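You operate a simulated robot arm through the tools that you are given. There is no shell and no other tool. Be economical: measure what you need, move in short steps, check, and stop when the job is done.

The job below is to be done with a simulated robot arm. You get a single attempt, and the scene is never put back.

Task
Shut the cement bin, mix smooth on fast, unplug and raise the mixer.
Fine: the mortar in the tub ends without lumps; knob back at off first; the plug laid on its shelf; never move the mixer plugged in.

It is judged by the outcome, as a careful person would: the job done as asked, and still so three seconds after it is handed in. It fails if anything else is knocked over, pushed out of place, dropped, spilled or broken.

Robot
A 7-joint arm with a two-finger parallel gripper, fixed in place. Base frame: the origin is at the foot of the arm, x ahead of it, y to its left, z up. Lengths are in mm, angles in rad, forces in N, time in s.
With the tool pointing down near the work surface it reaches from about 100 to 660 mm from the base axis. Its first joint turns from -2.897 to 2.897 rad. Payload 1.57 kg.
The TCP is the grasp point between the finger pads, 30 mm short of the fingertips. In the tool frame z runs along the fingers and y along their closing line. The gripper opens to 110 mm. The fingers are 24 mm wide and 12 mm thick; the gripper's body (48 by 112 mm) begins 78 mm behind the TCP.
Orientation is that of the tool frame in the base frame, as a unit quaternion [w, x, y, z]. With the fingers straight down and closing along the base's y, the tool's x points along the base's -x, its y along +y and its z along -z.

Tools
- The arm moves only by the tool jog_arm. Its argument "commands" is a list of rows, each a list of 7 numbers: the shift along the tool's x, y, z in m, then the turn, a rotation vector about the tool's x, y, z in rad, then the gripper command, from -1 (shut) to 1 (fully open), values between in proportion. In form: [[tx, ty, tz, wx, wy, wz, gripper], ...]. A call has 1 to 10 rows; each row is the pose to reach, as a shift and turn from the pose commanded when the call began, along the tool's axes at that moment. Each row takes 0.2 s and may step no farther than 50 mm and 0.15 rad from the row before; otherwise, or with a gripper value out of range, the whole call is refused. Where a pose cannot be reached the arm comes as near as it can. A force on the tool above 60 N (or 10 N above the force at the start of the call, whichever is more), or a blocked arm, ends the call early, and 0.2 s more pass. Each finger travels about 45 mm/s and halts on what it meets, pressing with about 21 N; the grip force reading is that of the motor and also rises with nothing between the fingers. The clock runs only during rows and for 0.2 s after the last one: add rows that repeat a pose to give the fingers time. The reply holds the time, the measured pose of the TCP, the force on the tool along the base axes, the opening and the grip force, in the units named above and with some noise, with the torque about the TCP (base axes, N m) and any sound that the robot's microphone picked up.
- Cameras (640 x 400 px; columns grow to the right, rows downward): "scene" is fixed at [400.4, 500.5, 1652]; the picture's right is [-0.99, -0.12, 0.00], its down [-0.10, 0.88, -0.46] and it looks along [0.05, -0.46, -0.89] (base axes); focal length 276 px, centre (320, 200). "wrist" rides on the gripper at [70, 16, -141] in the tool frame; the picture's right is [-0.23, 0.97, 0.00], its down [-0.86, -0.20, -0.48] and it looks along [-0.47, -0.11, 0.88] (tool axes); focal length 222 px, centre (320, 200). There is no depth. A picture from a camera that has moved, and an enlarged one, comes with that camera's place and axes in the base frame and with its lens.
- get_image(camera): a new picture of that camera. It takes no simulated time.
- move_column(by): slides the trunk up (or, below 0, down) by that many mm; the arm rides with it, the base frame stays. It gives what a move gives, with no picture.
- zoom(camera, box): a new picture of the part [left, top, right, bottom] of that camera's present view, enlarged. It takes no simulated time.
- hand_in(): hands the job in; it is judged then, once.

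Go step by step. Nothing tells you positions but the pictures and the camera data: compare them with the known pose of the tool, close in by small moves and look again before you grip or let go. The budget is 120 turns and 64 pictures, counting those below and the enlarged ones. Unless the task says otherwise, let go and move clear before handing in, and close with one line.

The tools are called after "Request:" by a JSON object that holds its "method" and its "body". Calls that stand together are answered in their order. jog_arm: Moves the arm, as the interface text tells. Its arguments: {"type":"object","properties":{"commands":{"type":"array","items":{"type":"array","items":{"type":"number"}}}},"required":["commands"]} The other tools are called the same way: move_column (by) slides the trunk up or down; get_image (camera) takes a picture; zoom (camera, box) takes an enlarged picture of a part of a camera's view; hand_in () hands the job in.

At the start:

```text
clock: 0.0
tcp_pos: [280.3, 181.2, 1334.0]
ee_rot: [0.0, 0.0, 1.0, 0.0]
wrist_force: [-0.1, -0.2, -0.7]
ft_torque: [0.01, 0.0, -0.01]
gripper_width: 110.2
finger_force: 0.1
trunk travel left (down, up): [-525.0, 65.0]
```

scene: 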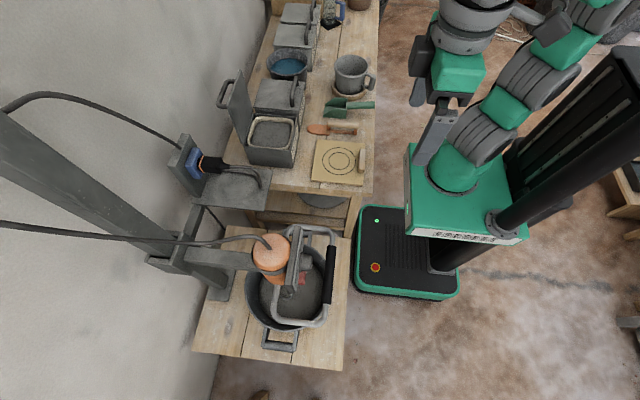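
wrist: 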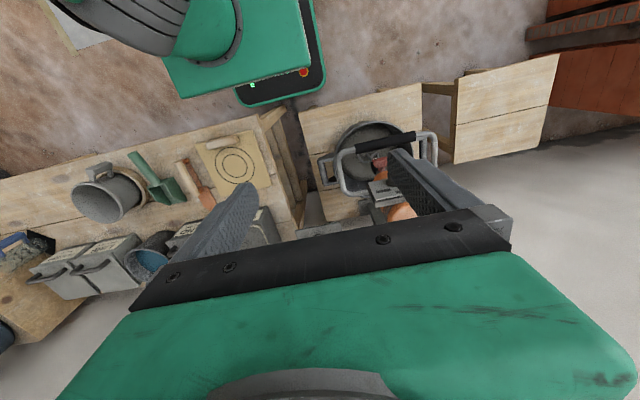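

I see a bench with bins (one with its lid open), and a mixer on a stand over a tub, with a cable going to a plug in a wall socket. I'll look closer first.

Request:
{"method": "zoom", "body": {"camera": "scene", "box": [140, 210, 380, 360]}}

Request:
{"method": "zoom", "body": {"camera": "scene", "box": [140, 80, 380, 230]}}

Request:
{"method": "zoom", "body": {"camera": "wrist", "box": [280, 80, 480, 240]}}

```text
2.67 times, centred on (260, 285) of scene
camera zoom: at [400.4, 500.5, 1652.0], right [-0.99, -0.12, 0.0], down [-0.1, 0.88, -0.46], along [0.05, -0.46, -0.89], focal length 736 px, centre (480, -27)
```

zoom: 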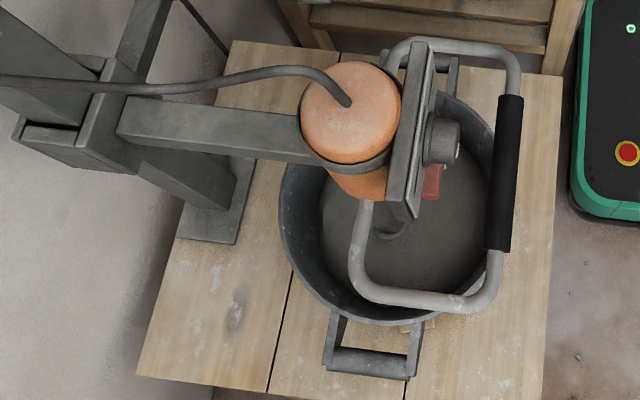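

```text
2.67 times, centred on (260, 155) of scene
camera zoom: at [400.4, 500.5, 1652.0], right [-0.99, -0.12, 0.0], down [-0.1, 0.88, -0.46], along [0.05, -0.46, -0.89], focal length 736 px, centre (480, 320)
```

zoom: 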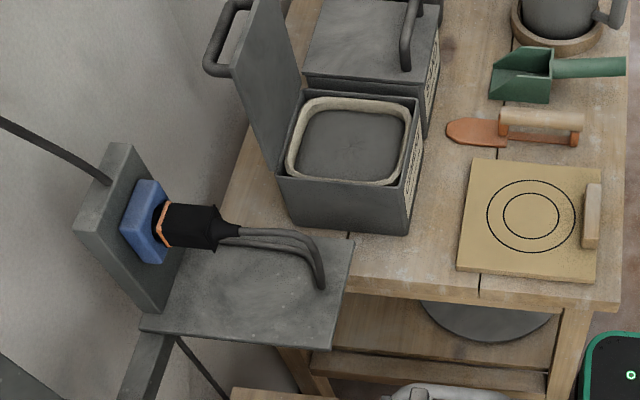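

```text
2.50 times, centred on (380, 160) of wrist
camera zoom: at [211.8, 196.3, 1475.2], right [0.23, 0.97, 0.0], down [0.86, -0.2, 0.48], along [0.47, -0.11, -0.88], focal length 555 px, centre (170, 300)
```

zoom: 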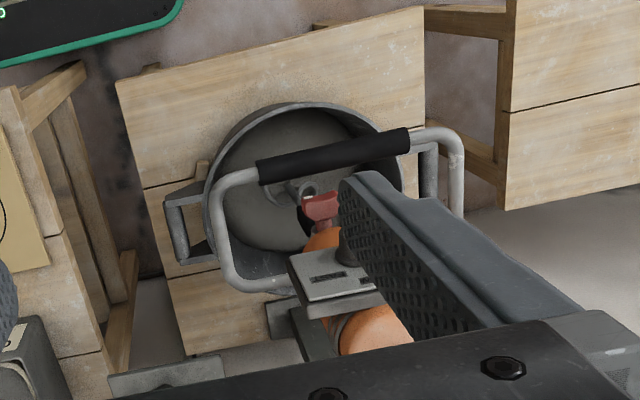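

The bench top appears to be about z=780 and the mixer's handle grip about (394, 330, 884). I'll lower the trunk part way for closer views.

Request:
{"method": "move_column", "body": {"by": -200}}

Request:
{"method": "get_image", "body": {"camera": "wrist"}}

```text
clock: 2.2
tcp_pos: [280.2, 179.7, 1136.0]
ee_rot: [0.0, 0.0, 1.0, 0.001]
wrist_force: [-0.3, 0.4, 0.2]
ft_torque: [-0.02, 0.03, -0.01]
gripper_width: 110.0
finger_force: 0.0
trunk travel left (down, up): [-325.0, 265.0]
```

```text
58 pictures are left
camera wrist: at [211.8, 196.3, 1275.3], right [0.23, 0.97, 0.0], down [0.86, -0.2, 0.48], along [0.47, -0.11, -0.88], focal length 222 px, centre (320, 200)
```

wrist: 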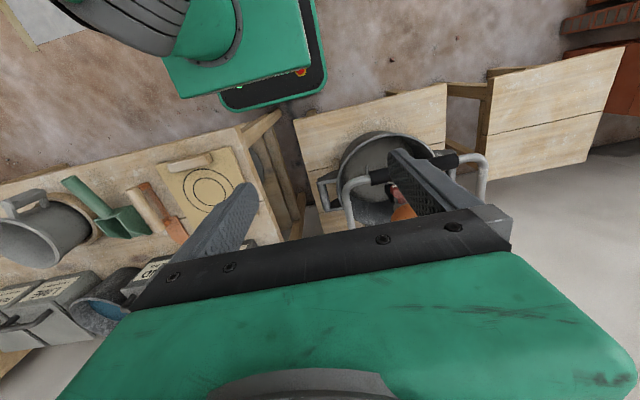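

The view is blocked by the gripper, so I'll shift toward the mixer and tilt the tool forward to look at it from the robot side.

Request:
{"method": "jog_arm", "body": {"commands": [[0.02, 0.03, 0, 0, -0.1, 0, 1], [0.04, 0.06, 0, 0, -0.2, 0, 1], [0.06, 0.09, 0, 0, -0.3, 0, 1], [0.06, 0.11, 0, 0, -0.4, 0, 1], [0.06, 0.13, 0, 0, -0.5, 0, 1], [0.06, 0.13, 0, 0, -0.6, 0, 1]]}}

Request:
{"method": "move_column", "body": {"by": -80}}

Request:
{"method": "get_image", "body": {"camera": "wrist"}}

```text
clock: 3.6
tcp_pos: [234.5, 302.1, 1151.5]
ee_rot: [0.243, -0.001, 0.97, 0.006]
wrist_force: [-0.1, 0.7, -0.8]
ft_torque: [0.01, 0.04, -0.02]
gripper_width: 110.0
finger_force: 0.0
out of reach, approached as far as the arm can: row 5, 6
trunk travel left (down, up): [-325.0, 265.0]
```

```text
clock: 4.7
tcp_pos: [235.8, 301.6, 1073.4]
ee_rot: [0.243, -0.002, 0.97, 0.006]
wrist_force: [-0.4, 0.2, -0.3]
ft_torque: [0.0, -0.02, -0.02]
gripper_width: 109.8
finger_force: 0.1
trunk travel left (down, up): [-245.0, 345.0]
```

```text
57 pictures are left
camera wrist: at [107.6, 315.6, 1163.5], right [0.19, 0.97, 0.12], down [0.53, -0.21, 0.82], along [0.83, -0.1, -0.56], focal length 222 px, centre (320, 200)
```

wrist: 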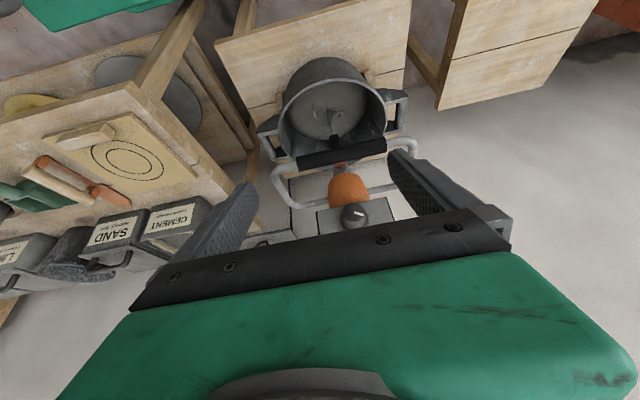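

The labels show CEMENT as the bin nearest the mixer, and it is the open one. The knob plate faces the robot; I'll zoom in on it.

Request:
{"method": "zoom", "body": {"camera": "wrist", "box": [260, 130, 430, 236]}}

```text
3.76 times, centred on (345, 183) of wrist
camera zoom: at [107.6, 315.6, 1163.5], right [0.19, 0.97, 0.12], down [0.53, -0.21, 0.82], along [0.83, -0.1, -0.56], focal length 836 px, centre (226, 264)
```

zoom: 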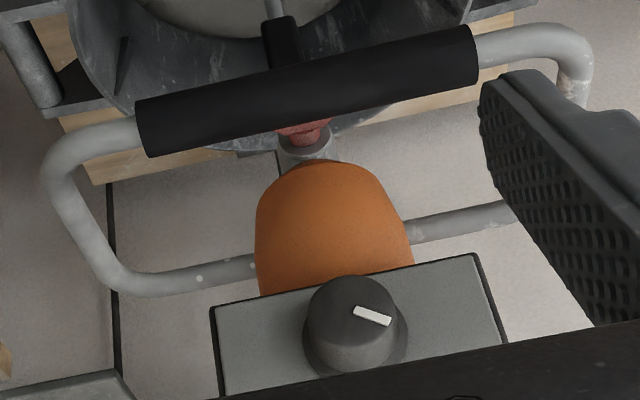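

The knob is at about (455, 329, 979), facing the robot and well above the handle. I'll bring the tool level in front of it to read the label.

Request:
{"method": "jog_arm", "body": {"commands": [[-0.03, 0.01, 0.04, 0, 0, 0, 1], [-0.06, 0.02, 0.08, 0, -0.1, 0, 1], [-0.06, 0.02, 0.08, 0, -0.25, 0, 1], [-0.06, 0.02, 0.08, 0, -0.4, 0, 1], [-0.06, 0.02, 0.08, 0, -0.55, 0, 1], [-0.06, 0.02, 0.08, 0, -0.7, 0, 1], [-0.06, 0.02, 0.08, 0, -0.85, 0, 1], [-0.06, 0.02, 0.08, 0, -1.0, 0, 1]]}}

Request:
{"method": "get_image", "body": {"camera": "wrist"}}

```text
refused: row 1 steps farther than a row can; nothing moved
```

```text
55 pictures are left
camera wrist: at [107.6, 315.6, 1163.5], right [0.19, 0.97, 0.12], down [0.53, -0.21, 0.82], along [0.83, -0.1, -0.56], focal length 222 px, centre (320, 200)
```

wrist: 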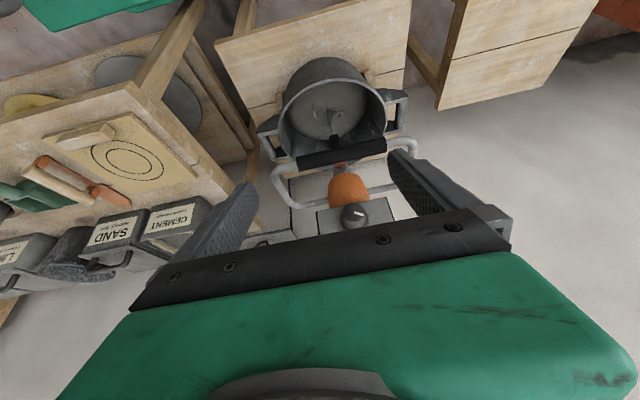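

The row step was slightly too long, so I'll repeat with smaller steps.

Request:
{"method": "jog_arm", "body": {"commands": [[-0.02, 0.007, 0.027, 0, 0, 0, 1], [-0.04, 0.014, 0.054, 0, 0, 0, 1], [-0.06, 0.02, 0.08, 0, -0.1, 0, 1], [-0.06, 0.02, 0.08, 0, -0.24, 0, 1], [-0.06, 0.02, 0.08, 0, -0.38, 0, 1], [-0.06, 0.02, 0.08, 0, -0.52, 0, 1], [-0.06, 0.02, 0.08, 0, -0.66, 0, 1], [-0.06, 0.02, 0.08, 0, -0.8, 0, 1], [-0.06, 0.02, 0.08, 0, -0.94, 0, 1], [-0.06, 0.02, 0.08, 0, -1.08, 0, 1]]}}

Request:
{"method": "get_image", "body": {"camera": "wrist"}}

```text
clock: 6.9
tcp_pos: [321.0, 322.2, 1020.5]
ee_rot: [0.309, 0.046, 0.948, 0.069]
wrist_force: [0.0, 0.3, -0.8]
ft_torque: [-0.06, -0.01, -0.02]
gripper_width: 110.0
finger_force: 0.0
out of reach, approached as far as the arm can: row 3, 4, 5, 6, 7, 8, 9, 10
trunk travel left (down, up): [-245.0, 345.0]
```

```text
54 pictures are left
camera wrist: at [182.5, 332.7, 1094.4], right [0.23, 0.93, 0.29], down [0.4, -0.36, 0.85], along [0.89, -0.08, -0.45], focal length 222 px, centre (320, 200)
```

wrist: 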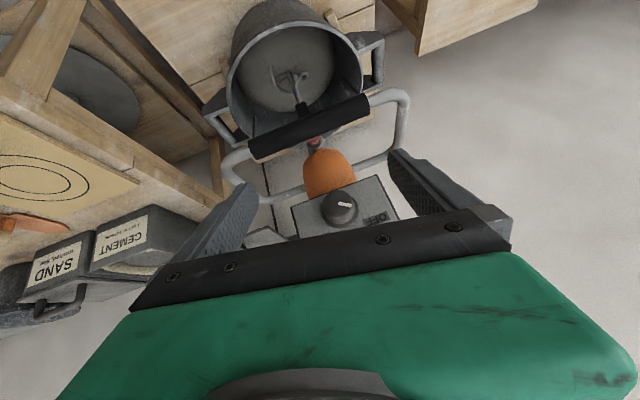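

The wrist pitch limit was hit, since lowering the trunk gives more pitch. I can now see "OFF" on the plate, so I'll zoom in.

Request:
{"method": "zoom", "body": {"camera": "wrist", "box": [270, 170, 430, 240]}}

Request:
{"method": "move_column", "body": {"by": -150}}

```text
4.00 times, centred on (350, 205) of wrist
camera zoom: at [182.5, 332.7, 1094.4], right [0.23, 0.93, 0.29], down [0.4, -0.36, 0.85], along [0.89, -0.08, -0.45], focal length 888 px, centre (200, 180)
```

zoom: 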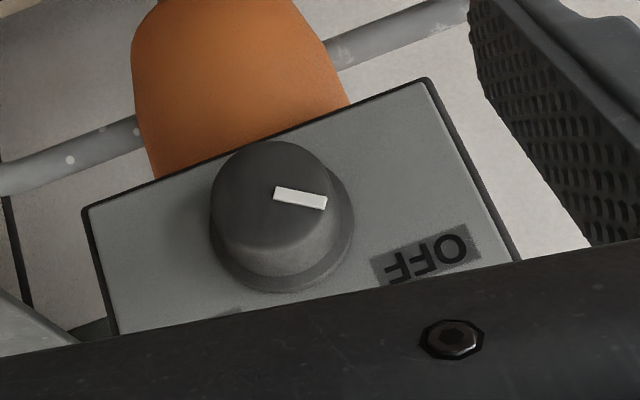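

```text
clock: 8.7
tcp_pos: [321.1, 322.2, 870.5]
ee_rot: [0.31, 0.045, 0.947, 0.069]
wrist_force: [-0.3, -0.1, -0.4]
ft_torque: [-0.01, 0.01, 0.03]
gripper_width: 109.9
finger_force: 0.1
trunk travel left (down, up): [-95.0, 495.0]
```

The pointer is near OFF, at the upper left from the robot's side. I'll move up a little to test how the frames behave.

Request:
{"method": "jog_arm", "body": {"commands": [[-0.0174, 0.0048, -0.0239, 0, 0, 0, 1], [-0.0348, 0.0096, -0.0478, 0, 0, 0, 1]]}}

```text
clock: 9.3
tcp_pos: [322.3, 321.4, 929.5]
ee_rot: [0.309, 0.044, 0.948, 0.068]
wrist_force: [0.5, 0.2, 0.6]
ft_torque: [-0.03, 0.01, -0.05]
gripper_width: 110.1
finger_force: 0.0
trunk travel left (down, up): [-95.0, 495.0]
```

The frames rebase to the pose actually reached. Now I'll level the tool, fingers along +x and closing along y, while rising to about z=1010.

Request:
{"method": "jog_arm", "body": {"commands": [[-0.0066, 0.0018, -0.0091, 0.005, -0.134, -0.0234, 1], [-0.0133, 0.0036, -0.0182, 0.01, -0.267, -0.047, 1], [-0.02, 0.0054, -0.0273, 0.015, -0.401, -0.07, 1], [-0.0266, 0.0073, -0.0365, 0.02, -0.535, -0.094, 1], [-0.0332, 0.0091, -0.0456, 0.025, -0.669, -0.117, 1], [-0.04, 0.011, -0.0547, 0.03, -0.802, -0.141, 1], [-0.0465, 0.0127, -0.0638, 0.035, -0.936, -0.164, 1]]}}

Request:
{"method": "get_image", "body": {"camera": "wrist"}}

```text
clock: 10.9
tcp_pos: [434.5, 224.4, 1164.5]
ee_rot: [0.558, -0.05, 0.828, 0.035]
wrist_force: [-2.4, -0.9, 3.2]
ft_torque: [0.02, 0.32, 0.07]
gripper_width: 110.2
finger_force: 0.1
out of reach, approached as far as the arm can: row 1, 2, 3, 4, 5, 6, 7
trunk travel left (down, up): [-95.0, 495.0]
```

```text
52 pictures are left
camera wrist: at [277.3, 220.7, 1152.1], right [-0.03, 0.98, 0.21], down [-0.1, -0.22, 0.97], along [0.99, 0.01, 0.1], focal length 222 px, centre (320, 200)
```

wrist: 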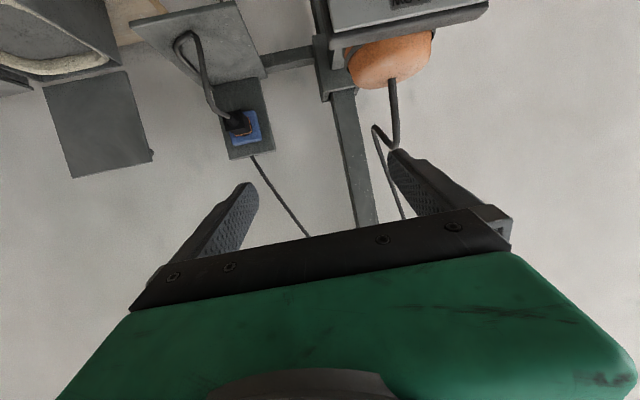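

The solver drifted when the target was out of reach, but the arm stayed clear. I'll check the panel's tilt from the scene camera before choosing the grip.

Request:
{"method": "zoom", "body": {"camera": "scene", "box": [240, 215, 340, 315]}}

Request:
{"method": "zoom", "body": {"camera": "wrist", "box": [0, 0, 520, 240]}}

```text
4.00 times, centred on (290, 265) of scene
camera zoom: at [400.4, 500.5, 1652.0], right [-0.99, -0.12, 0.0], down [-0.1, 0.88, -0.46], along [0.05, -0.46, -0.89], focal length 1103 px, centre (440, -60)
```

zoom: 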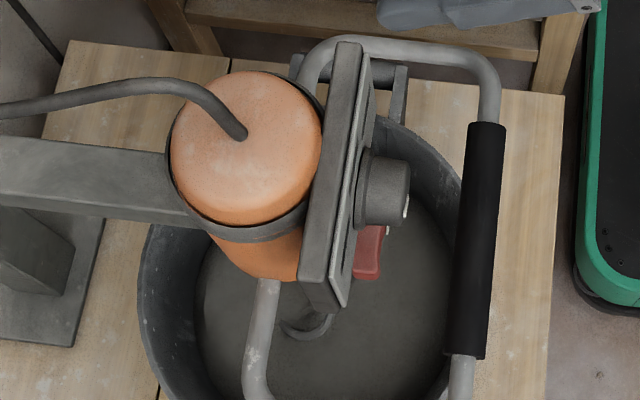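

```text
1.23 times, centred on (260, 120) of wrist
camera zoom: at [277.3, 220.7, 1152.1], right [-0.03, 0.98, 0.21], down [-0.1, -0.22, 0.97], along [0.99, 0.01, 0.1], focal length 273 px, centre (394, 298)
```

zoom: 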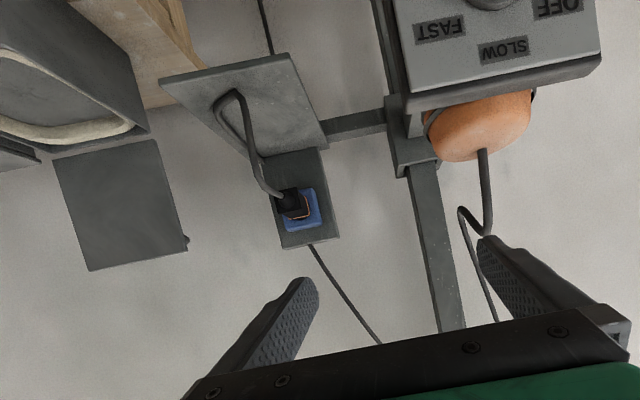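

The panel is vertical, and from the robot it reads OFF at left, SLOW at top and FAST at right. I'll use the lowest trunk setting and level the tool in front of and above the knob.

Request:
{"method": "move_column", "body": {"by": -95}}

Request:
{"method": "jog_arm", "body": {"commands": [[0, 0.026, 0.001, 0.03, -0.096, 0.005, 1], [0, 0.053, 0.001, 0.06, -0.192, 0.01, 1], [-0.001, 0.079, 0.002, 0.09, -0.288, 0.015, 1], [-0.001, 0.105, 0.003, 0.121, -0.384, 0.021, 1]]}}

```text
clock: 12.2
tcp_pos: [449.8, 235.1, 1060.6]
ee_rot: [0.572, -0.042, 0.818, 0.044]
wrist_force: [0.4, 0.5, 0.3]
ft_torque: [-0.04, -0.02, -0.03]
gripper_width: 110.0
finger_force: 0.1
trunk travel left (down, up): [0.0, 590.0]
```

```text
clock: 13.2
tcp_pos: [451.0, 235.2, 1060.1]
ee_rot: [0.573, -0.043, 0.817, 0.045]
wrist_force: [-1.1, -0.9, 0.3]
ft_torque: [0.0, 0.0, 0.0]
gripper_width: 110.3
finger_force: 0.1
out of reach, approached as far as the arm can: row 1, 2, 3, 4
trunk travel left (down, up): [0.0, 590.0]
```

That combined move was blocked, so I'll test which part is limiting it with a small sideways and backward shift.

Request:
{"method": "jog_arm", "body": {"commands": [[0, 0.03, 0, 0, 0, 0, 1]]}}

Request:
{"method": "jog_arm", "body": {"commands": [[0, 0, 0, 0, -0.1, 0, 1]]}}

Request:
{"method": "jog_arm", "body": {"commands": [[0, 0, -0.04, 0, 0, 0, 1]]}}

Request:
{"method": "get_image", "body": {"camera": "scene"}}

```text
clock: 13.6
tcp_pos: [450.3, 236.0, 1060.3]
ee_rot: [0.572, -0.043, 0.818, 0.045]
wrist_force: [-0.2, -0.2, -1.1]
ft_torque: [0.01, -0.02, 0.02]
gripper_width: 110.0
finger_force: 0.1
out of reach, approached as far as the arm can: row 1
trunk travel left (down, up): [0.0, 590.0]
```

```text
clock: 14.0
tcp_pos: [451.7, 235.2, 1059.5]
ee_rot: [0.572, -0.043, 0.818, 0.045]
wrist_force: [0.9, 0.3, 0.6]
ft_torque: [0.01, -0.02, -0.04]
gripper_width: 109.9
finger_force: 0.1
out of reach, approached as far as the arm can: row 1
trunk travel left (down, up): [0.0, 590.0]
```

```text
clock: 14.4
tcp_pos: [441.3, 230.8, 1067.2]
ee_rot: [0.571, -0.045, 0.818, 0.047]
wrist_force: [0.2, -0.4, -0.1]
ft_torque: [0.0, 0.02, -0.01]
gripper_width: 109.8
finger_force: 0.1
out of reach, approached as far as the arm can: row 1
trunk travel left (down, up): [0.0, 590.0]
```

```text
49 pictures are left
```

scene: 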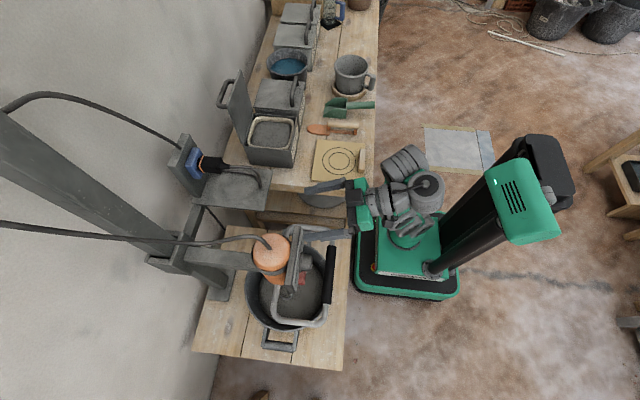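

The arm has folded into an awkward configuration. I'll raise the trunk and bring the tool back toward straight down to recover a good posture.

Request:
{"method": "move_column", "body": {"by": 150}}

Request:
{"method": "jog_arm", "body": {"commands": [[0, 0, -0.02, 0, 0.14, 0, 1], [0, 0, -0.04, 0, 0.28, 0, 1], [0, 0, -0.06, 0, 0.42, 0, 1], [0, 0, -0.08, 0, 0.56, 0, 1], [0, 0, -0.1, 0, 0.7, 0, 1], [0, 0, -0.12, 0, 0.84, 0, 1], [0, 0, -0.14, 0, 0.98, 0, 1], [0, 0, -0.14, 0, 1.1, 0, 1], [0, 0, -0.14, 0, 1.22, 0, 1]]}}

```text
clock: 16.1
tcp_pos: [440.5, 231.4, 1217.9]
ee_rot: [0.572, -0.044, 0.818, 0.046]
wrist_force: [0.6, 0.2, 0.2]
ft_torque: [0.0, 0.02, 0.04]
gripper_width: 110.1
finger_force: 0.1
trunk travel left (down, up): [-150.0, 440.0]
```

```text
clock: 18.1
tcp_pos: [292.3, 199.9, 1010.7]
ee_rot: [-0.002, -0.064, 0.998, 0.013]
wrist_force: [1.2, 1.3, -0.8]
ft_torque: [-0.1, 0.12, -0.02]
gripper_width: 110.0
finger_force: 0.1
out of reach, approached as far as the arm can: row 1, 2, 3, 4, 5, 6, 7, 8, 9
trunk travel left (down, up): [-150.0, 440.0]
```

The tool is down again at about (293, 200, 1011). The bin comes first: I'll raise the trunk and move to the bin side for a look at the lid.

Request:
{"method": "move_column", "body": {"by": 180}}

Request:
{"method": "jog_arm", "body": {"commands": [[-0.001, -0.04, 0, 0, 0, 0, 1], [-0.002, -0.08, 0, 0, 0, 0, 1], [-0.003, -0.12, 0, 0, 0, 0, 1], [-0.004, -0.16, 0, 0, 0, 0, 1], [-0.005, -0.2, 0, 0, 0, 0, 1], [-0.006, -0.24, 0, 0, 0, 0, 1], [-0.007, -0.28, 0, 0, 0, 0, 1], [-0.008, -0.32, 0, 0, 0, 0, 1]]}}

Request:
{"method": "jog_arm", "body": {"commands": [[-0.02, 0, 0, 0, -0.14, 0, 1], [-0.04, 0, 0, 0, -0.28, 0, 1], [-0.06, 0, 0, 0, -0.42, 0, 1], [-0.08, 0, 0, 0, -0.56, 0, 1], [-0.1, 0, 0, 0, -0.7, 0, 1]]}}

Request:
{"method": "get_image", "body": {"camera": "wrist"}}

```text
clock: 20.1
tcp_pos: [291.1, 197.6, 1193.5]
ee_rot: [0.0, -0.064, 0.998, 0.013]
wrist_force: [0.0, -0.5, 0.0]
ft_torque: [0.01, 0.01, -0.02]
gripper_width: 110.0
finger_force: 0.1
trunk travel left (down, up): [-330.0, 260.0]
```

```text
clock: 21.0
tcp_pos: [312.6, 76.0, 1184.5]
ee_rot: [0.006, -0.054, 0.998, 0.016]
wrist_force: [8.5, 2.5, -14.2]
ft_torque: [-0.32, 0.38, -0.14]
gripper_width: 110.0
finger_force: 0.0
out of reach, approached as far as the arm can: row 2, 3, 4
trunk travel left (down, up): [-330.0, 260.0]
stopped in row 4: the force on the tool passed its limit at 112 N (the readings are from after the stop); the commanded pose is now the measured one
```

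```text
clock: 22.2
tcp_pos: [404.9, 87.6, 1191.1]
ee_rot: [0.314, -0.047, 0.948, 0.032]
wrist_force: [1.0, 0.0, 0.0]
ft_torque: [-0.01, 0.13, 0.02]
gripper_width: 110.1
finger_force: 0.2
out of reach, approached as far as the arm can: row 4, 5
trunk travel left (down, up): [-330.0, 260.0]
```

```text
48 pictures are left
camera wrist: at [264.8, 85.0, 1262.4], right [0.08, 0.98, 0.17], down [0.42, -0.18, 0.89], along [0.9, 0.0, -0.43], focal length 222 px, centre (320, 200)
```

wrist: 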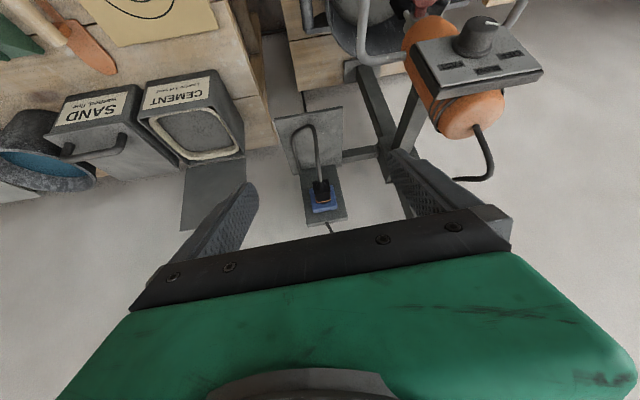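

I can see the open bin, its upright lid behind it, and the plug in its socket. I'll move sideways toward the bin and look again.

Request:
{"method": "jog_arm", "body": {"commands": [[0, -0.03, 0, 0, 0, 0, 1], [0, -0.06, 0, 0, 0, 0, 1], [0, -0.09, 0, 0, 0, 0, 1], [0, -0.12, 0, 0, 0, 0, 1], [0, -0.15, 0, 0, 0, 0, 1], [0, -0.18, 0, 0, 0, 0, 1], [0, -0.21, 0, 0, 0, 0, 1]]}}

Request:
{"method": "get_image", "body": {"camera": "wrist"}}

```text
clock: 23.8
tcp_pos: [428.1, -123.8, 1171.9]
ee_rot: [0.313, -0.046, 0.948, 0.032]
wrist_force: [0.2, -0.5, 0.4]
ft_torque: [0.02, -0.03, 0.02]
gripper_width: 110.0
finger_force: 0.0
out of reach, approached as far as the arm can: row 6, 7
trunk travel left (down, up): [-330.0, 260.0]
```

```text
47 pictures are left
camera wrist: at [287.3, -125.9, 1242.2], right [0.08, 0.98, 0.17], down [0.42, -0.18, 0.89], along [0.9, 0.0, -0.43], focal length 222 px, centre (320, 200)
```

wrist: 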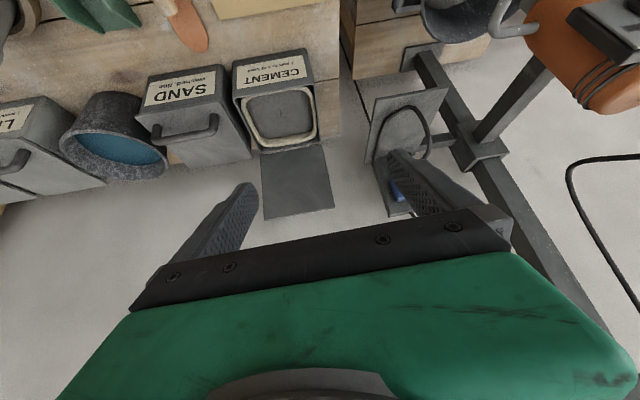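

I estimate the lid hinge at about (731, -160, 873), its top edge at (748, -165, 1044) and its handle bar just behind at (782, -165, 1028). I'll roll the gripper 90° so the open fingers can straddle the lid's top and handle.

Request:
{"method": "jog_arm", "body": {"commands": [[0, 0, 0, 0, 0, -0.14, 1], [0, 0, 0, 0, 0, -0.28, 1], [0, 0, 0, 0, 0, -0.42, 1], [0, 0, 0, 0, 0, -0.56, 1], [0, 0, 0, 0, 0, -0.7, 1], [0, 0, 0, 0, 0, -0.84, 1], [0, 0, 0, 0, 0, -0.98, 1], [0, 0, 0, 0, 0, -1.12, 1], [0, 0, 0, 0, 0, -1.26, 1], [0, 0, 0, 0, 0, -1.4, 1]]}}

```text
clock: 26.0
tcp_pos: [426.7, -123.2, 1170.9]
ee_rot: [0.26, -0.647, 0.694, -0.179]
wrist_force: [-0.5, -0.6, 0.3]
ft_torque: [-0.04, 0.02, -0.02]
gripper_width: 109.8
finger_force: 0.1
trunk travel left (down, up): [-330.0, 260.0]
```

The roll worked. Now I'll move forward, still high, and set a 45° pitch.

Request:
{"method": "jog_arm", "body": {"commands": [[0.0059, -0.034, 0.0272, 0.037, 0.02, -0.026, 1], [0.0118, -0.068, 0.0544, 0.074, 0.04, -0.052, 1], [0.0176, -0.102, 0.0816, 0.11, 0.06, -0.079, 1], [0.0235, -0.1355, 0.1088, 0.147, 0.081, -0.105, 1]]}}

Request:
{"method": "get_image", "body": {"camera": "wrist"}}

```text
clock: 27.0
tcp_pos: [599.2, -150.0, 1161.0]
ee_rot: [0.269, -0.653, 0.655, -0.27]
wrist_force: [0.0, 0.2, 0.6]
ft_torque: [0.02, 0.01, -0.01]
gripper_width: 109.9
finger_force: 0.1
trunk travel left (down, up): [-330.0, 260.0]
```

```text
46 pictures are left
camera wrist: at [489.6, -219.8, 1248.4], right [-0.69, 0.23, -0.68], down [-0.19, 0.86, 0.48], along [0.7, 0.47, -0.55], focal length 222 px, centre (320, 200)
```

wrist: 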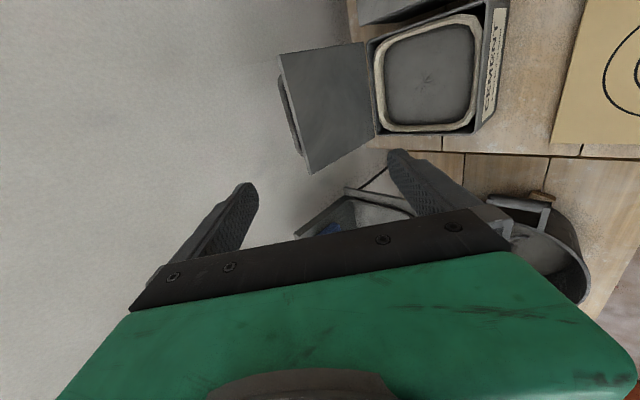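

The pose is accurate, and this view confirms the lid spans y from about -259 to -97 with its top at z≈1047. I'll advance along the tool axis until just short of the lid.

Request:
{"method": "jog_arm", "body": {"commands": [[0.007, 0, 0.037, 0, 0, 0, 1], [0.014, 0, 0.074, 0, 0, 0, 1], [0.021, 0, 0.111, 0, 0, 0, 1], [0.028, 0, 0.14, 0, 0, 0, 1]]}}

Request:
{"method": "get_image", "body": {"camera": "wrist"}}

Request:
{"method": "zoom", "body": {"camera": "scene", "box": [180, 40, 400, 180]}}

```text
clock: 28.0
tcp_pos: [697.8, -178.8, 1062.7]
ee_rot: [0.269, -0.654, 0.654, -0.269]
wrist_force: [-0.5, 0.1, 0.3]
ft_torque: [-0.01, -0.03, 0.02]
gripper_width: 110.2
finger_force: 0.1
trunk travel left (down, up): [-330.0, 260.0]
```

```text
45 pictures are left
camera wrist: at [587.8, -248.6, 1149.8], right [-0.69, 0.23, -0.69], down [-0.19, 0.85, 0.48], along [0.7, 0.47, -0.55], focal length 222 px, centre (320, 200)
```

wrist: 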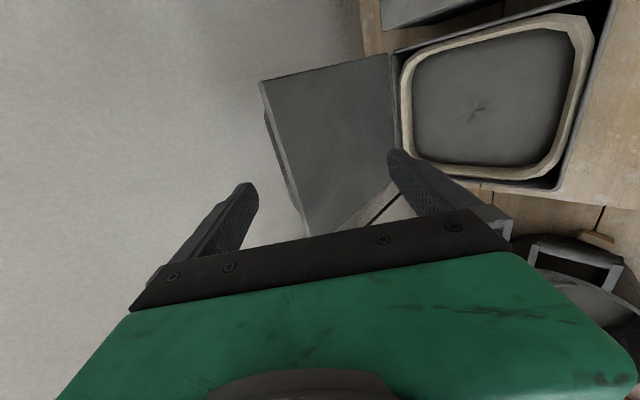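

```text
2.86 times, centred on (290, 110) of scene
camera zoom: at [400.4, 500.5, 1652.0], right [-0.99, -0.12, 0.0], down [-0.1, 0.88, -0.46], along [0.05, -0.46, -0.89], focal length 788 px, centre (406, 457)
```

zoom: 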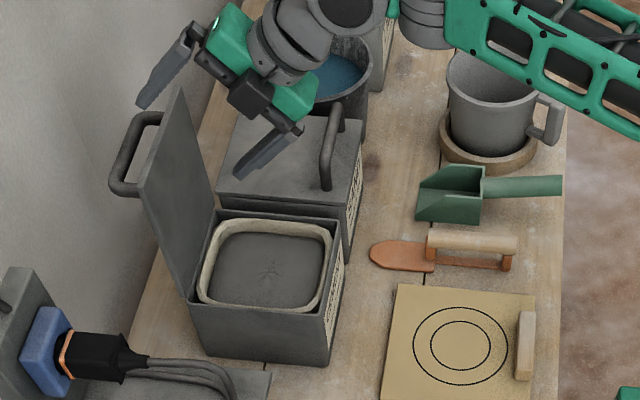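

The fingers are placed as predicted. To keep the near finger clear of the lid I'll use a steeper tool pitch of 0.55 rad and then advance.

Request:
{"method": "jog_arm", "body": {"commands": [[0, -0.0095, -0.0095, -0.115, 0, 0, 1], [0, -0.019, -0.019, -0.23, 0, 0, 1], [0, -0.019, -0.019, -0.23, 0, 0, 1]]}}

Request:
{"method": "jog_arm", "body": {"commands": [[0, 0, 0.03, 0, 0, 0, 1], [0, 0, 0.06, 0, 0, 0, 1], [0, 0, 0.06, 0, 0, 0, 1]]}}

Request:
{"method": "zoom", "body": {"camera": "scene", "box": [180, 40, 340, 160]}}

Request:
{"method": "get_image", "body": {"camera": "wrist"}}

```text
clock: 28.8
tcp_pos: [692.1, -182.5, 1082.5]
ee_rot: [0.191, -0.68, 0.681, -0.191]
wrist_force: [0.2, -0.8, -0.9]
ft_torque: [0.02, 0.04, 0.01]
gripper_width: 110.0
finger_force: 0.2
out of reach, approached as far as the arm can: row 2, 3
trunk travel left (down, up): [-330.0, 260.0]
```

```text
clock: 29.6
tcp_pos: [724.8, -183.1, 1031.6]
ee_rot: [0.192, -0.68, 0.681, -0.192]
wrist_force: [-0.1, 0.6, 0.5]
ft_torque: [0.0, 0.0, -0.03]
gripper_width: 109.9
finger_force: 0.0
trunk travel left (down, up): [-330.0, 260.0]
```

```text
3.33 times, centred on (260, 100) of scene
camera zoom: at [400.4, 500.5, 1652.0], right [-0.99, -0.12, 0.0], down [-0.1, 0.88, -0.46], along [0.05, -0.46, -0.89], focal length 919 px, centre (520, 533)
```

zoom: 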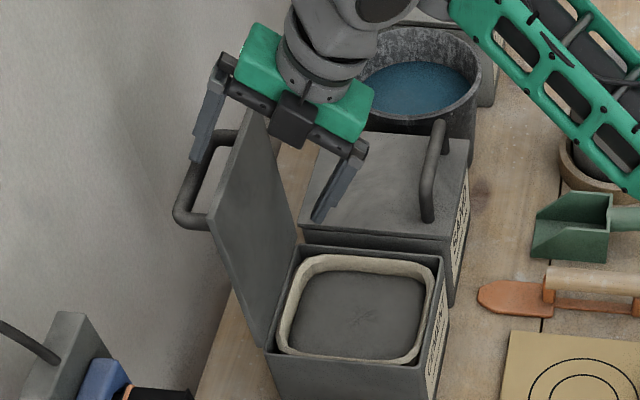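

```text
42 pictures are left
camera wrist: at [637.4, -252.2, 1141.8], right [-0.83, 0.23, -0.51], down [-0.08, 0.85, 0.51], along [0.55, 0.47, -0.69], focal length 222 px, centre (320, 200)
```

wrist: 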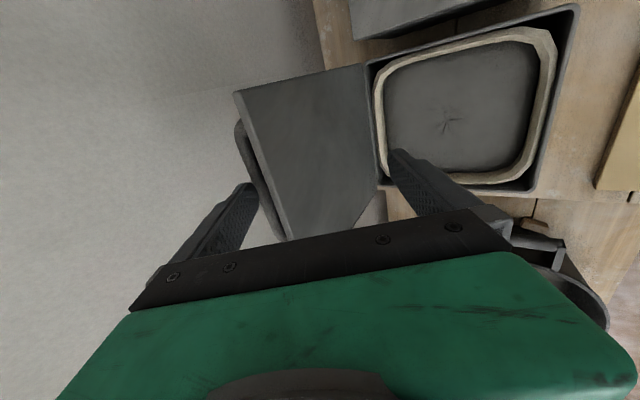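

The handle bar sits at about (790, 1026), just inside the far finger's line. I'll shift 12 mm outward and then advance so it lies between the fingers.

Request:
{"method": "jog_arm", "body": {"commands": [[0, -0.013, -0.008, 0, 0, 0, 1], [0, -0.013, 0.0, 0, 0, 0, 1], [-0.003, -0.013, 0.017, 0, 0, 0, 1], [-0.005, -0.013, 0.034, 0, 0, 0, 1], [-0.005, -0.013, 0.034, 0, 0, 0, 1]]}}

Request:
{"method": "get_image", "body": {"camera": "wrist"}}

```text
clock: 30.8
tcp_pos: [752.9, -176.8, 1008.7]
ee_rot: [0.192, -0.68, 0.681, -0.192]
wrist_force: [-0.1, -1.2, -0.8]
ft_torque: [0.02, 0.01, -0.01]
gripper_width: 109.9
finger_force: 0.1
trunk travel left (down, up): [-330.0, 260.0]
```

```text
41 pictures are left
camera wrist: at [666.1, -247.0, 1120.2], right [-0.83, 0.23, -0.51], down [-0.08, 0.85, 0.51], along [0.55, 0.47, -0.69], focal length 222 px, centre (320, 200)
```

wrist: 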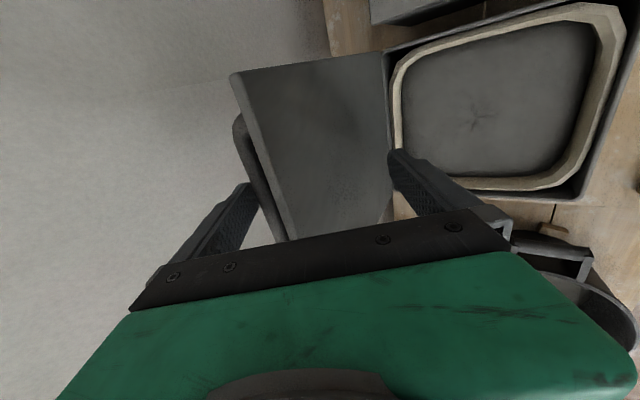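

The fingers straddle the lid and its handle. I'll pull the lid toward the robot past vertical, narrowing the fingers to limit slack.

Request:
{"method": "jog_arm", "body": {"commands": [[0, 0.0085, -0.0077, -0.025, 0, 0, 1], [0, 0.0171, -0.0154, -0.05, 0, 0, 1], [0, 0.026, -0.0237, -0.05, 0, 0, 0.85], [0, 0.0352, -0.032, -0.05, 0, 0, 0.7], [0, 0.045, -0.039, -0.05, 0, 0, 0.6], [0, 0.045, -0.039, -0.05, 0, 0, 0.5]]}}

Request:
{"method": "get_image", "body": {"camera": "wrist"}}

```text
clock: 32.2
tcp_pos: [693.3, -176.9, 1019.7]
ee_rot: [0.175, -0.685, 0.686, -0.175]
wrist_force: [0.7, 0.8, 0.3]
ft_torque: [0.03, 0.0, 0.01]
gripper_width: 83.2
finger_force: 0.5
trunk travel left (down, up): [-330.0, 260.0]
```

```text
40 pictures are left
camera wrist: at [612.9, -247.3, 1134.6], right [-0.85, 0.23, -0.47], down [-0.05, 0.85, 0.52], along [0.52, 0.47, -0.72], focal length 222 px, centre (320, 200)
```

wrist: 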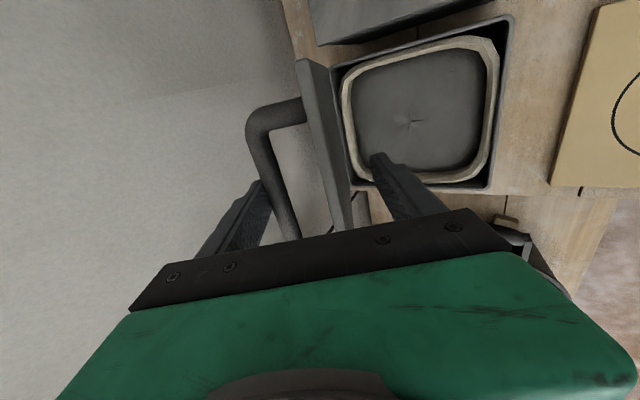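

The lid is following and leaning forward a little. I'll continue the arc a bit further.

Request:
{"method": "jog_arm", "body": {"commands": [[0, 0.0136, -0.0081, 0, 0, 0, 0.5], [0, 0.0272, -0.0162, 0, 0, 0, 0.5], [0, 0.0434, -0.019, 0, 0, 0, 0.5], [0, 0.0596, -0.0215, 0, 0, 0, 0.5], [0, 0.0596, -0.0215, 0, 0, 0, 0.5]]}}

Request:
{"method": "zoom", "body": {"camera": "scene", "box": [180, 40, 340, 160]}}

```text
clock: 33.4
tcp_pos: [630.9, -176.8, 1010.7]
ee_rot: [0.175, -0.684, 0.686, -0.175]
wrist_force: [0.9, -0.3, -0.3]
ft_torque: [-0.03, 0.0, 0.02]
gripper_width: 82.5
finger_force: 0.0
trunk travel left (down, up): [-330.0, 260.0]
```

```text
3.33 times, centred on (260, 100) of scene
camera zoom: at [400.4, 500.5, 1652.0], right [-0.99, -0.12, 0.0], down [-0.1, 0.88, -0.46], along [0.05, -0.46, -0.89], focal length 919 px, centre (520, 533)
```

zoom: 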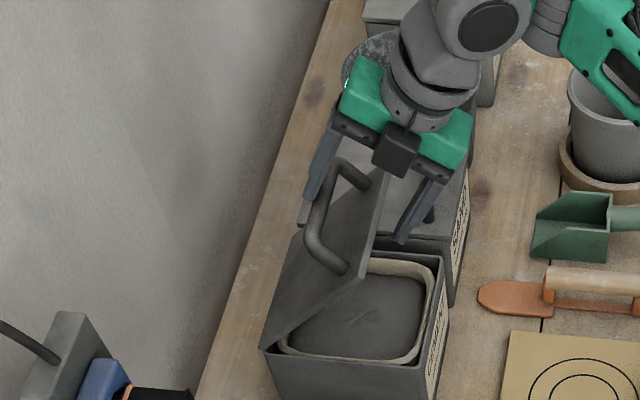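

The lid follows smoothly with the hinge friction. I'll keep going along the arc while reducing tool pitch.

Request:
{"method": "jog_arm", "body": {"commands": [[0, 0.016, -0.0011, -0.037, 0, 0, 0.5], [0, 0.0317, -0.0022, -0.075, 0, 0, 0.5], [0, 0.048, 0.001, -0.11, 0, 0, 0.5], [0, 0.0637, 0.0043, -0.15, 0, 0, 0.5], [0, 0.0637, 0.0043, -0.15, 0, 0, 0.5]]}}

Request:
{"method": "zoom", "body": {"camera": "scene", "box": [180, 40, 340, 160]}}

```text
clock: 34.6
tcp_pos: [577.7, -176.8, 976.7]
ee_rot: [0.123, -0.696, 0.697, -0.122]
wrist_force: [0.3, -0.4, -0.4]
ft_torque: [0.01, 0.01, -0.01]
gripper_width: 82.6
finger_force: 0.1
trunk travel left (down, up): [-330.0, 260.0]
```

```text
3.33 times, centred on (260, 100) of scene
camera zoom: at [400.4, 500.5, 1652.0], right [-0.99, -0.12, 0.0], down [-0.1, 0.88, -0.46], along [0.05, -0.46, -0.89], focal length 919 px, centre (520, 533)
```

zoom: 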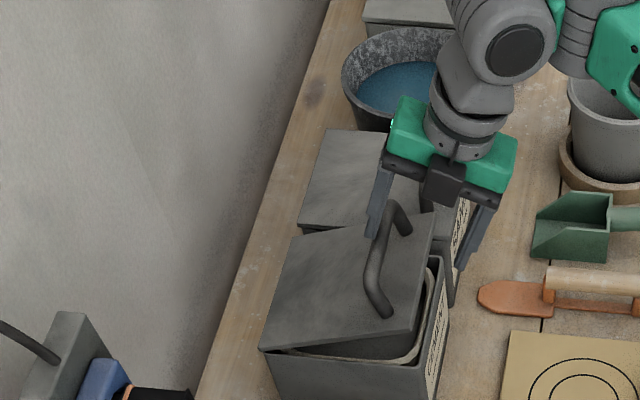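

The lid is nearly down and holds its position. I'll back out upward, close the fingers, and press the lid shut from above.

Request:
{"method": "jog_arm", "body": {"commands": [[0, 0, -0.04, 0, 0, 0, 0.5], [0, 0, -0.08, 0, 0, 0, 0.5], [0, 0, -0.11, 0, 0, 0, 0], [0, -0.03, -0.11, 0, 0, 0, -0.5], [0, -0.06, -0.1, 0, 0, 0, -1], [0, -0.075, -0.09, 0, 0, 0, -1], [0, -0.075, -0.09, 0, 0, 0, -1]]}}

Request:
{"method": "zoom", "body": {"camera": "scene", "box": [180, 40, 340, 160]}}

```text
clock: 36.2
tcp_pos: [592.7, -191.2, 1065.5]
ee_rot: [0.123, -0.696, 0.697, -0.123]
wrist_force: [1.0, 0.2, 0.4]
ft_torque: [0.01, -0.02, 0.0]
gripper_width: 0.0
finger_force: 10.9
out of reach, approached as far as the arm can: row 4, 5, 6
trunk travel left (down, up): [-330.0, 260.0]
```

```text
3.33 times, centred on (260, 100) of scene
camera zoom: at [400.4, 500.5, 1652.0], right [-0.99, -0.12, 0.0], down [-0.1, 0.88, -0.46], along [0.05, -0.46, -0.89], focal length 919 px, centre (520, 533)
```

zoom: 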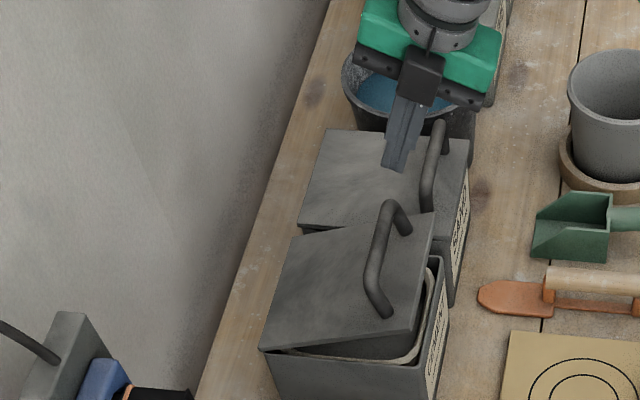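

The lid stays put at about 25° open. I'll press it down behind the handle, in small steps.

Request:
{"method": "jog_arm", "body": {"commands": [[0, -0.025, 0.01, 0, 0, 0, -1], [0, -0.03, 0.04, 0, 0, 0, -1], [0, -0.03, 0.08, 0, 0, 0, -1], [0, -0.03, 0.11, 0, 0, 0, -1], [0, -0.03, 0.13, 0, 0, 0, -1], [0, -0.03, 0.145, 0, 0, 0, -1], [0, -0.03, 0.16, 0, 0, 0, -1], [0, -0.03, 0.17, 0, 0, 0, -1]]}}

Request:
{"method": "zoom", "body": {"camera": "scene", "box": [180, 40, 340, 160]}}

```text
clock: 38.0
tcp_pos: [704.4, -175.1, 935.2]
ee_rot: [0.123, -0.696, 0.697, -0.123]
wrist_force: [0.2, 0.3, -0.6]
ft_torque: [-0.02, -0.03, -0.03]
gripper_width: 0.0
finger_force: 20.8
out of reach, approached as far as the arm can: row 1, 2
trunk travel left (down, up): [-330.0, 260.0]
```

```text
3.33 times, centred on (260, 100) of scene
camera zoom: at [400.4, 500.5, 1652.0], right [-0.99, -0.12, 0.0], down [-0.1, 0.88, -0.46], along [0.05, -0.46, -0.89], focal length 919 px, centre (520, 533)
```

zoom: 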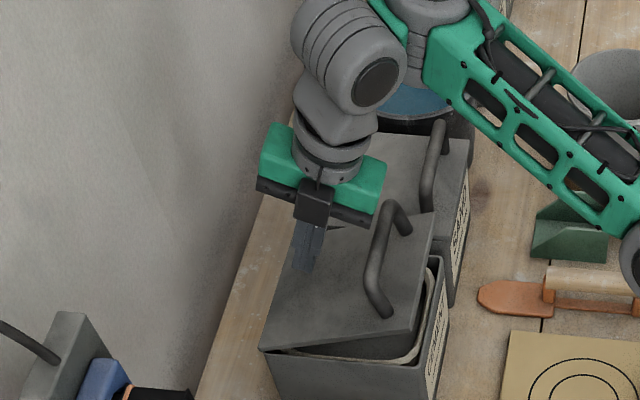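

The commanded pose had run ahead, so I'm too near the hinge. I'll lift, come back toward the handle, and press down.

Request:
{"method": "jog_arm", "body": {"commands": [[0, 0, -0.035, 0, 0, 0, -1], [0, 0.02, -0.04, 0, 0, 0, -1], [0, 0.0375, -0.04, 0, 0, 0, -1], [0, 0.0375, -0.04, 0, 0, 0, -1]]}}

Request:
{"method": "jog_arm", "body": {"commands": [[0, 0.005, 0.014, 0, 0, 0, -1], [0, 0.01, 0.028, 0, 0, 0, -1], [0, 0.015, 0.041, 0, 0, 0, -1], [0, 0.018, 0.049, 0, 0, 0, -1], [0, 0.02, 0.055, 0, 0, 0, -1]]}}

Request:
{"method": "zoom", "body": {"camera": "scene", "box": [180, 40, 340, 160]}}

```text
clock: 39.0
tcp_pos: [653.4, -178.3, 961.2]
ee_rot: [0.124, -0.696, 0.697, -0.122]
wrist_force: [0.7, 0.1, 0.3]
ft_torque: [-0.01, -0.03, 0.0]
gripper_width: 0.1
finger_force: 20.8
trunk travel left (down, up): [-330.0, 260.0]
```

```text
clock: 40.2
tcp_pos: [666.1, -170.9, 921.1]
ee_rot: [0.134, -0.696, 0.696, -0.115]
wrist_force: [0.0, 0.1, 0.4]
ft_torque: [0.01, 0.01, 0.0]
gripper_width: 0.0
finger_force: 20.3
out of reach, approached as far as the arm can: row 1, 2, 3, 4, 5
trunk travel left (down, up): [-330.0, 260.0]
```

```text
3.33 times, centred on (260, 100) of scene
camera zoom: at [400.4, 500.5, 1652.0], right [-0.99, -0.12, 0.0], down [-0.1, 0.88, -0.46], along [0.05, -0.46, -0.89], focal length 919 px, centre (520, 533)
```

zoom: 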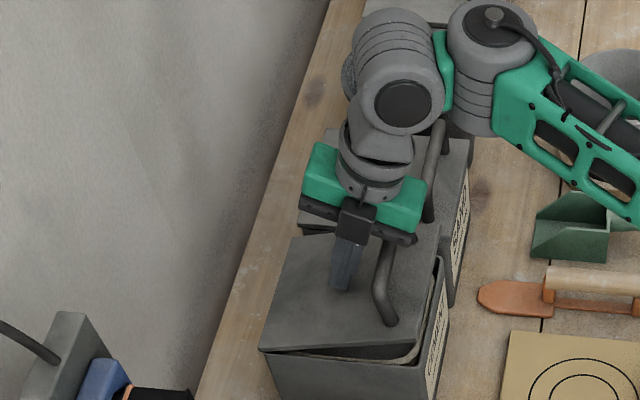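

The wrist limit stops further arm descent, so I'll press the rest by lowering the trunk slightly.

Request:
{"method": "move_column", "body": {"by": -12}}

Request:
{"method": "move_column", "body": {"by": -6}}

Request:
{"method": "zoom", "body": {"camera": "scene", "box": [180, 40, 340, 160]}}

```text
clock: 40.8
tcp_pos: [665.9, -171.5, 908.2]
ee_rot: [0.133, -0.696, 0.696, -0.116]
wrist_force: [0.4, -0.6, -0.9]
ft_torque: [0.0, -0.03, 0.0]
gripper_width: 0.0
finger_force: 20.9
trunk travel left (down, up): [-318.0, 272.0]
```

```text
clock: 41.4
tcp_pos: [665.9, -171.4, 902.1]
ee_rot: [0.133, -0.695, 0.697, -0.116]
wrist_force: [0.2, -0.4, 0.1]
ft_torque: [-0.01, -0.03, 0.03]
gripper_width: 0.0
finger_force: 21.1
trunk travel left (down, up): [-312.0, 278.0]
```

```text
3.33 times, centred on (260, 100) of scene
camera zoom: at [400.4, 500.5, 1652.0], right [-0.99, -0.12, 0.0], down [-0.1, 0.88, -0.46], along [0.05, -0.46, -0.89], focal length 919 px, centre (520, 533)
```

zoom: 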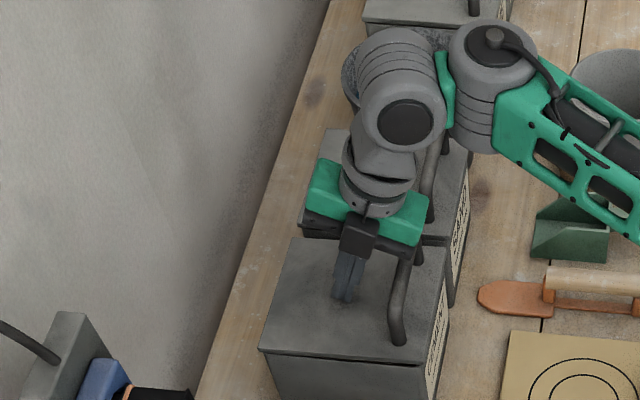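

The lid looks nearly flush; I'll press a few more millimetres to feel contact.

Request:
{"method": "move_column", "body": {"by": -4}}

Request:
{"method": "move_column", "body": {"by": -3}}

```text
clock: 41.9
tcp_pos: [666.6, -171.3, 899.6]
ee_rot: [0.133, -0.696, 0.696, -0.117]
wrist_force: [0.2, 0.1, 3.1]
ft_torque: [-0.05, 0.0, 0.03]
gripper_width: 0.0
finger_force: 21.1
trunk travel left (down, up): [-308.0, 282.0]
```

```text
clock: 42.4
tcp_pos: [667.0, -171.8, 899.0]
ee_rot: [0.135, -0.695, 0.696, -0.118]
wrist_force: [0.3, -0.2, 15.3]
ft_torque: [-0.15, -0.04, -0.01]
gripper_width: 0.0
finger_force: 21.0
trunk travel left (down, up): [-305.0, 285.0]
```

Contact is at 15 N, so the lid is fully shut. I'll raise up and retreat while rolling the gripper back to close along y.

Request:
{"method": "move_column", "body": {"by": 150}}

Request:
{"method": "jog_arm", "body": {"commands": [[0, 0.035, -0.026, 0, 0, 0.14, -1], [0, 0.07, -0.052, 0, 0, 0.28, -1], [0, 0.105, -0.078, 0, 0, 0.42, -1], [0, 0.14, -0.104, 0, 0, 0.56, -1], [0, 0.175, -0.13, 0, 0, 0.7, -1], [0, 0.206, -0.154, 0, 0, 0.84, -1], [0, 0.206, -0.154, 0, 0, 0.98, -1], [0, 0.206, -0.154, 0, 0, 1.12, -1], [0, 0.206, -0.154, 0, 0, 1.26, -1], [0, 0.206, -0.154, 0, 0, 1.4, 0]]}}

Request:
{"method": "get_image", "body": {"camera": "scene"}}

```text
clock: 44.1
tcp_pos: [666.4, -171.4, 1046.2]
ee_rot: [0.134, -0.695, 0.697, -0.116]
wrist_force: [-0.8, 0.9, -0.3]
ft_torque: [0.03, 0.0, -0.02]
gripper_width: 0.0
finger_force: 20.8
trunk travel left (down, up): [-455.0, 135.0]
```

```text
clock: 46.4
tcp_pos: [420.2, -174.2, 1118.5]
ee_rot: [0.177, -0.083, 0.981, -0.003]
wrist_force: [-0.3, 0.4, 0.9]
ft_torque: [0.01, 0.01, -0.01]
gripper_width: 31.9
finger_force: 0.0
trunk travel left (down, up): [-455.0, 135.0]
```

```text
33 pictures are left
```

scene: 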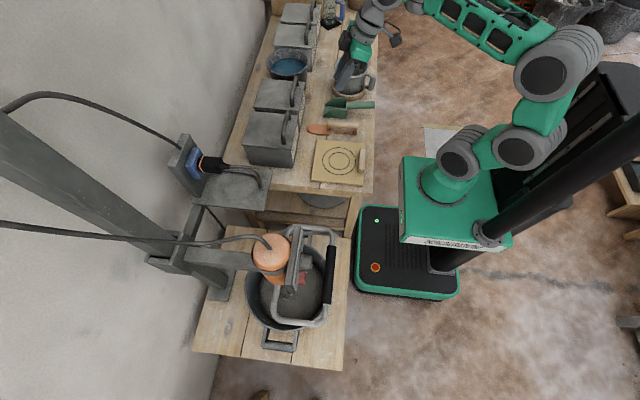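

The bin is closed and nothing else moved. Next is the knob: I'll traverse to the mixer side at height.

Request:
{"method": "jog_arm", "body": {"commands": [[-0.0048, 0.0413, 0, 0, 0, 0, 0.5], [-0.0095, 0.0827, 0, 0, 0, 0, 0.5], [-0.0143, 0.124, 0, 0, 0, 0, 0.5], [-0.019, 0.1653, 0.001, 0, 0, 0, 0.5], [-0.0238, 0.2067, 0.001, 0, 0, 0, 0.5], [-0.0285, 0.248, 0.001, 0, 0, 0, 0.5], [-0.0333, 0.2893, 0.0015, 0, 0, 0, 0.5], [-0.038, 0.3307, 0.002, 0, 0, 0, 0.5], [-0.0428, 0.372, 0.002, 0, 0, 0, 0.5]]}}

```text
clock: 48.4
tcp_pos: [398.8, 200.2, 1118.1]
ee_rot: [0.177, -0.083, 0.981, -0.003]
wrist_force: [-0.5, 0.5, 0.1]
ft_torque: [0.0, 0.03, -0.01]
gripper_width: 82.8
finger_force: 0.0
trunk travel left (down, up): [-455.0, 135.0]
```

I'll move to a pre-grasp pose leaned 30° toward +y, in line with the knob, and then lower the trunk.

Request:
{"method": "jog_arm", "body": {"commands": [[-0.0205, 0.0282, -0.0212, 0.085, 0.049, 0.007, 0.5], [-0.041, 0.0563, -0.0423, 0.17, 0.098, 0.015, 0.5], [-0.0615, 0.0845, -0.0635, 0.255, 0.146, 0.022, 0.5], [-0.082, 0.1127, -0.0847, 0.34, 0.195, 0.029, 0.5], [-0.1025, 0.1408, -0.1058, 0.425, 0.244, 0.037, 0.5], [-0.123, 0.169, -0.127, 0.51, 0.293, 0.044, 0.5], [-0.123, 0.169, -0.127, 0.51, 0.293, 0.044, 0.5]]}}

```text
clock: 50.0
tcp_pos: [373.2, 245.6, 1004.6]
ee_rot: [0.048, -0.014, 0.965, -0.259]
wrist_force: [-0.2, 0.6, 0.1]
ft_torque: [0.03, 0.01, 0.02]
gripper_width: 82.3
finger_force: 0.2
out of reach, approached as far as the arm can: row 2, 3, 4, 5, 6, 7
trunk travel left (down, up): [-455.0, 135.0]
```

The orientation is right but that height was out of range. From here I'll try stepping toward the knob at a lower pre-grasp.

Request:
{"method": "jog_arm", "body": {"commands": [[-0.003, 0.0282, -0.0296, 0, 0, 0, 0.5], [-0.006, 0.0565, -0.0593, 0, 0, 0, 0.5], [-0.0089, 0.0847, -0.0889, 0, 0, 0, 0.5], [-0.0089, 0.0847, -0.0889, 0, 0, 0, 0.5]]}}

```text
clock: 51.0
tcp_pos: [355.8, 295.4, 974.4]
ee_rot: [0.049, -0.014, 0.965, -0.257]
wrist_force: [-0.1, 1.3, -0.3]
ft_torque: [0.0, 0.02, 0.01]
gripper_width: 82.5
finger_force: 0.1
out of reach, approached as far as the arm can: row 1, 2, 3, 4
trunk travel left (down, up): [-455.0, 135.0]
```

Height relative to the shoulder is the limit, so I'll raise the trunk and then approach.

Request:
{"method": "move_column", "body": {"by": 110}}

Request:
{"method": "jog_arm", "body": {"commands": [[0, 0, 0, 0, 0, 0, 0.5]]}}

```text
clock: 52.4
tcp_pos: [357.2, 295.7, 1083.9]
ee_rot: [0.049, -0.014, 0.965, -0.257]
wrist_force: [-0.3, 0.1, 0.3]
ft_torque: [-0.04, 0.0, 0.01]
gripper_width: 82.6
finger_force: 0.0
trunk travel left (down, up): [-565.0, 25.0]
```

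```text
clock: 52.8
tcp_pos: [356.5, 295.9, 1084.5]
ee_rot: [0.048, -0.014, 0.965, -0.258]
wrist_force: [-0.3, 0.3, 0.2]
ft_torque: [0.01, -0.02, 0.03]
gripper_width: 82.3
finger_force: 0.1
trunk travel left (down, up): [-565.0, 25.0]
```

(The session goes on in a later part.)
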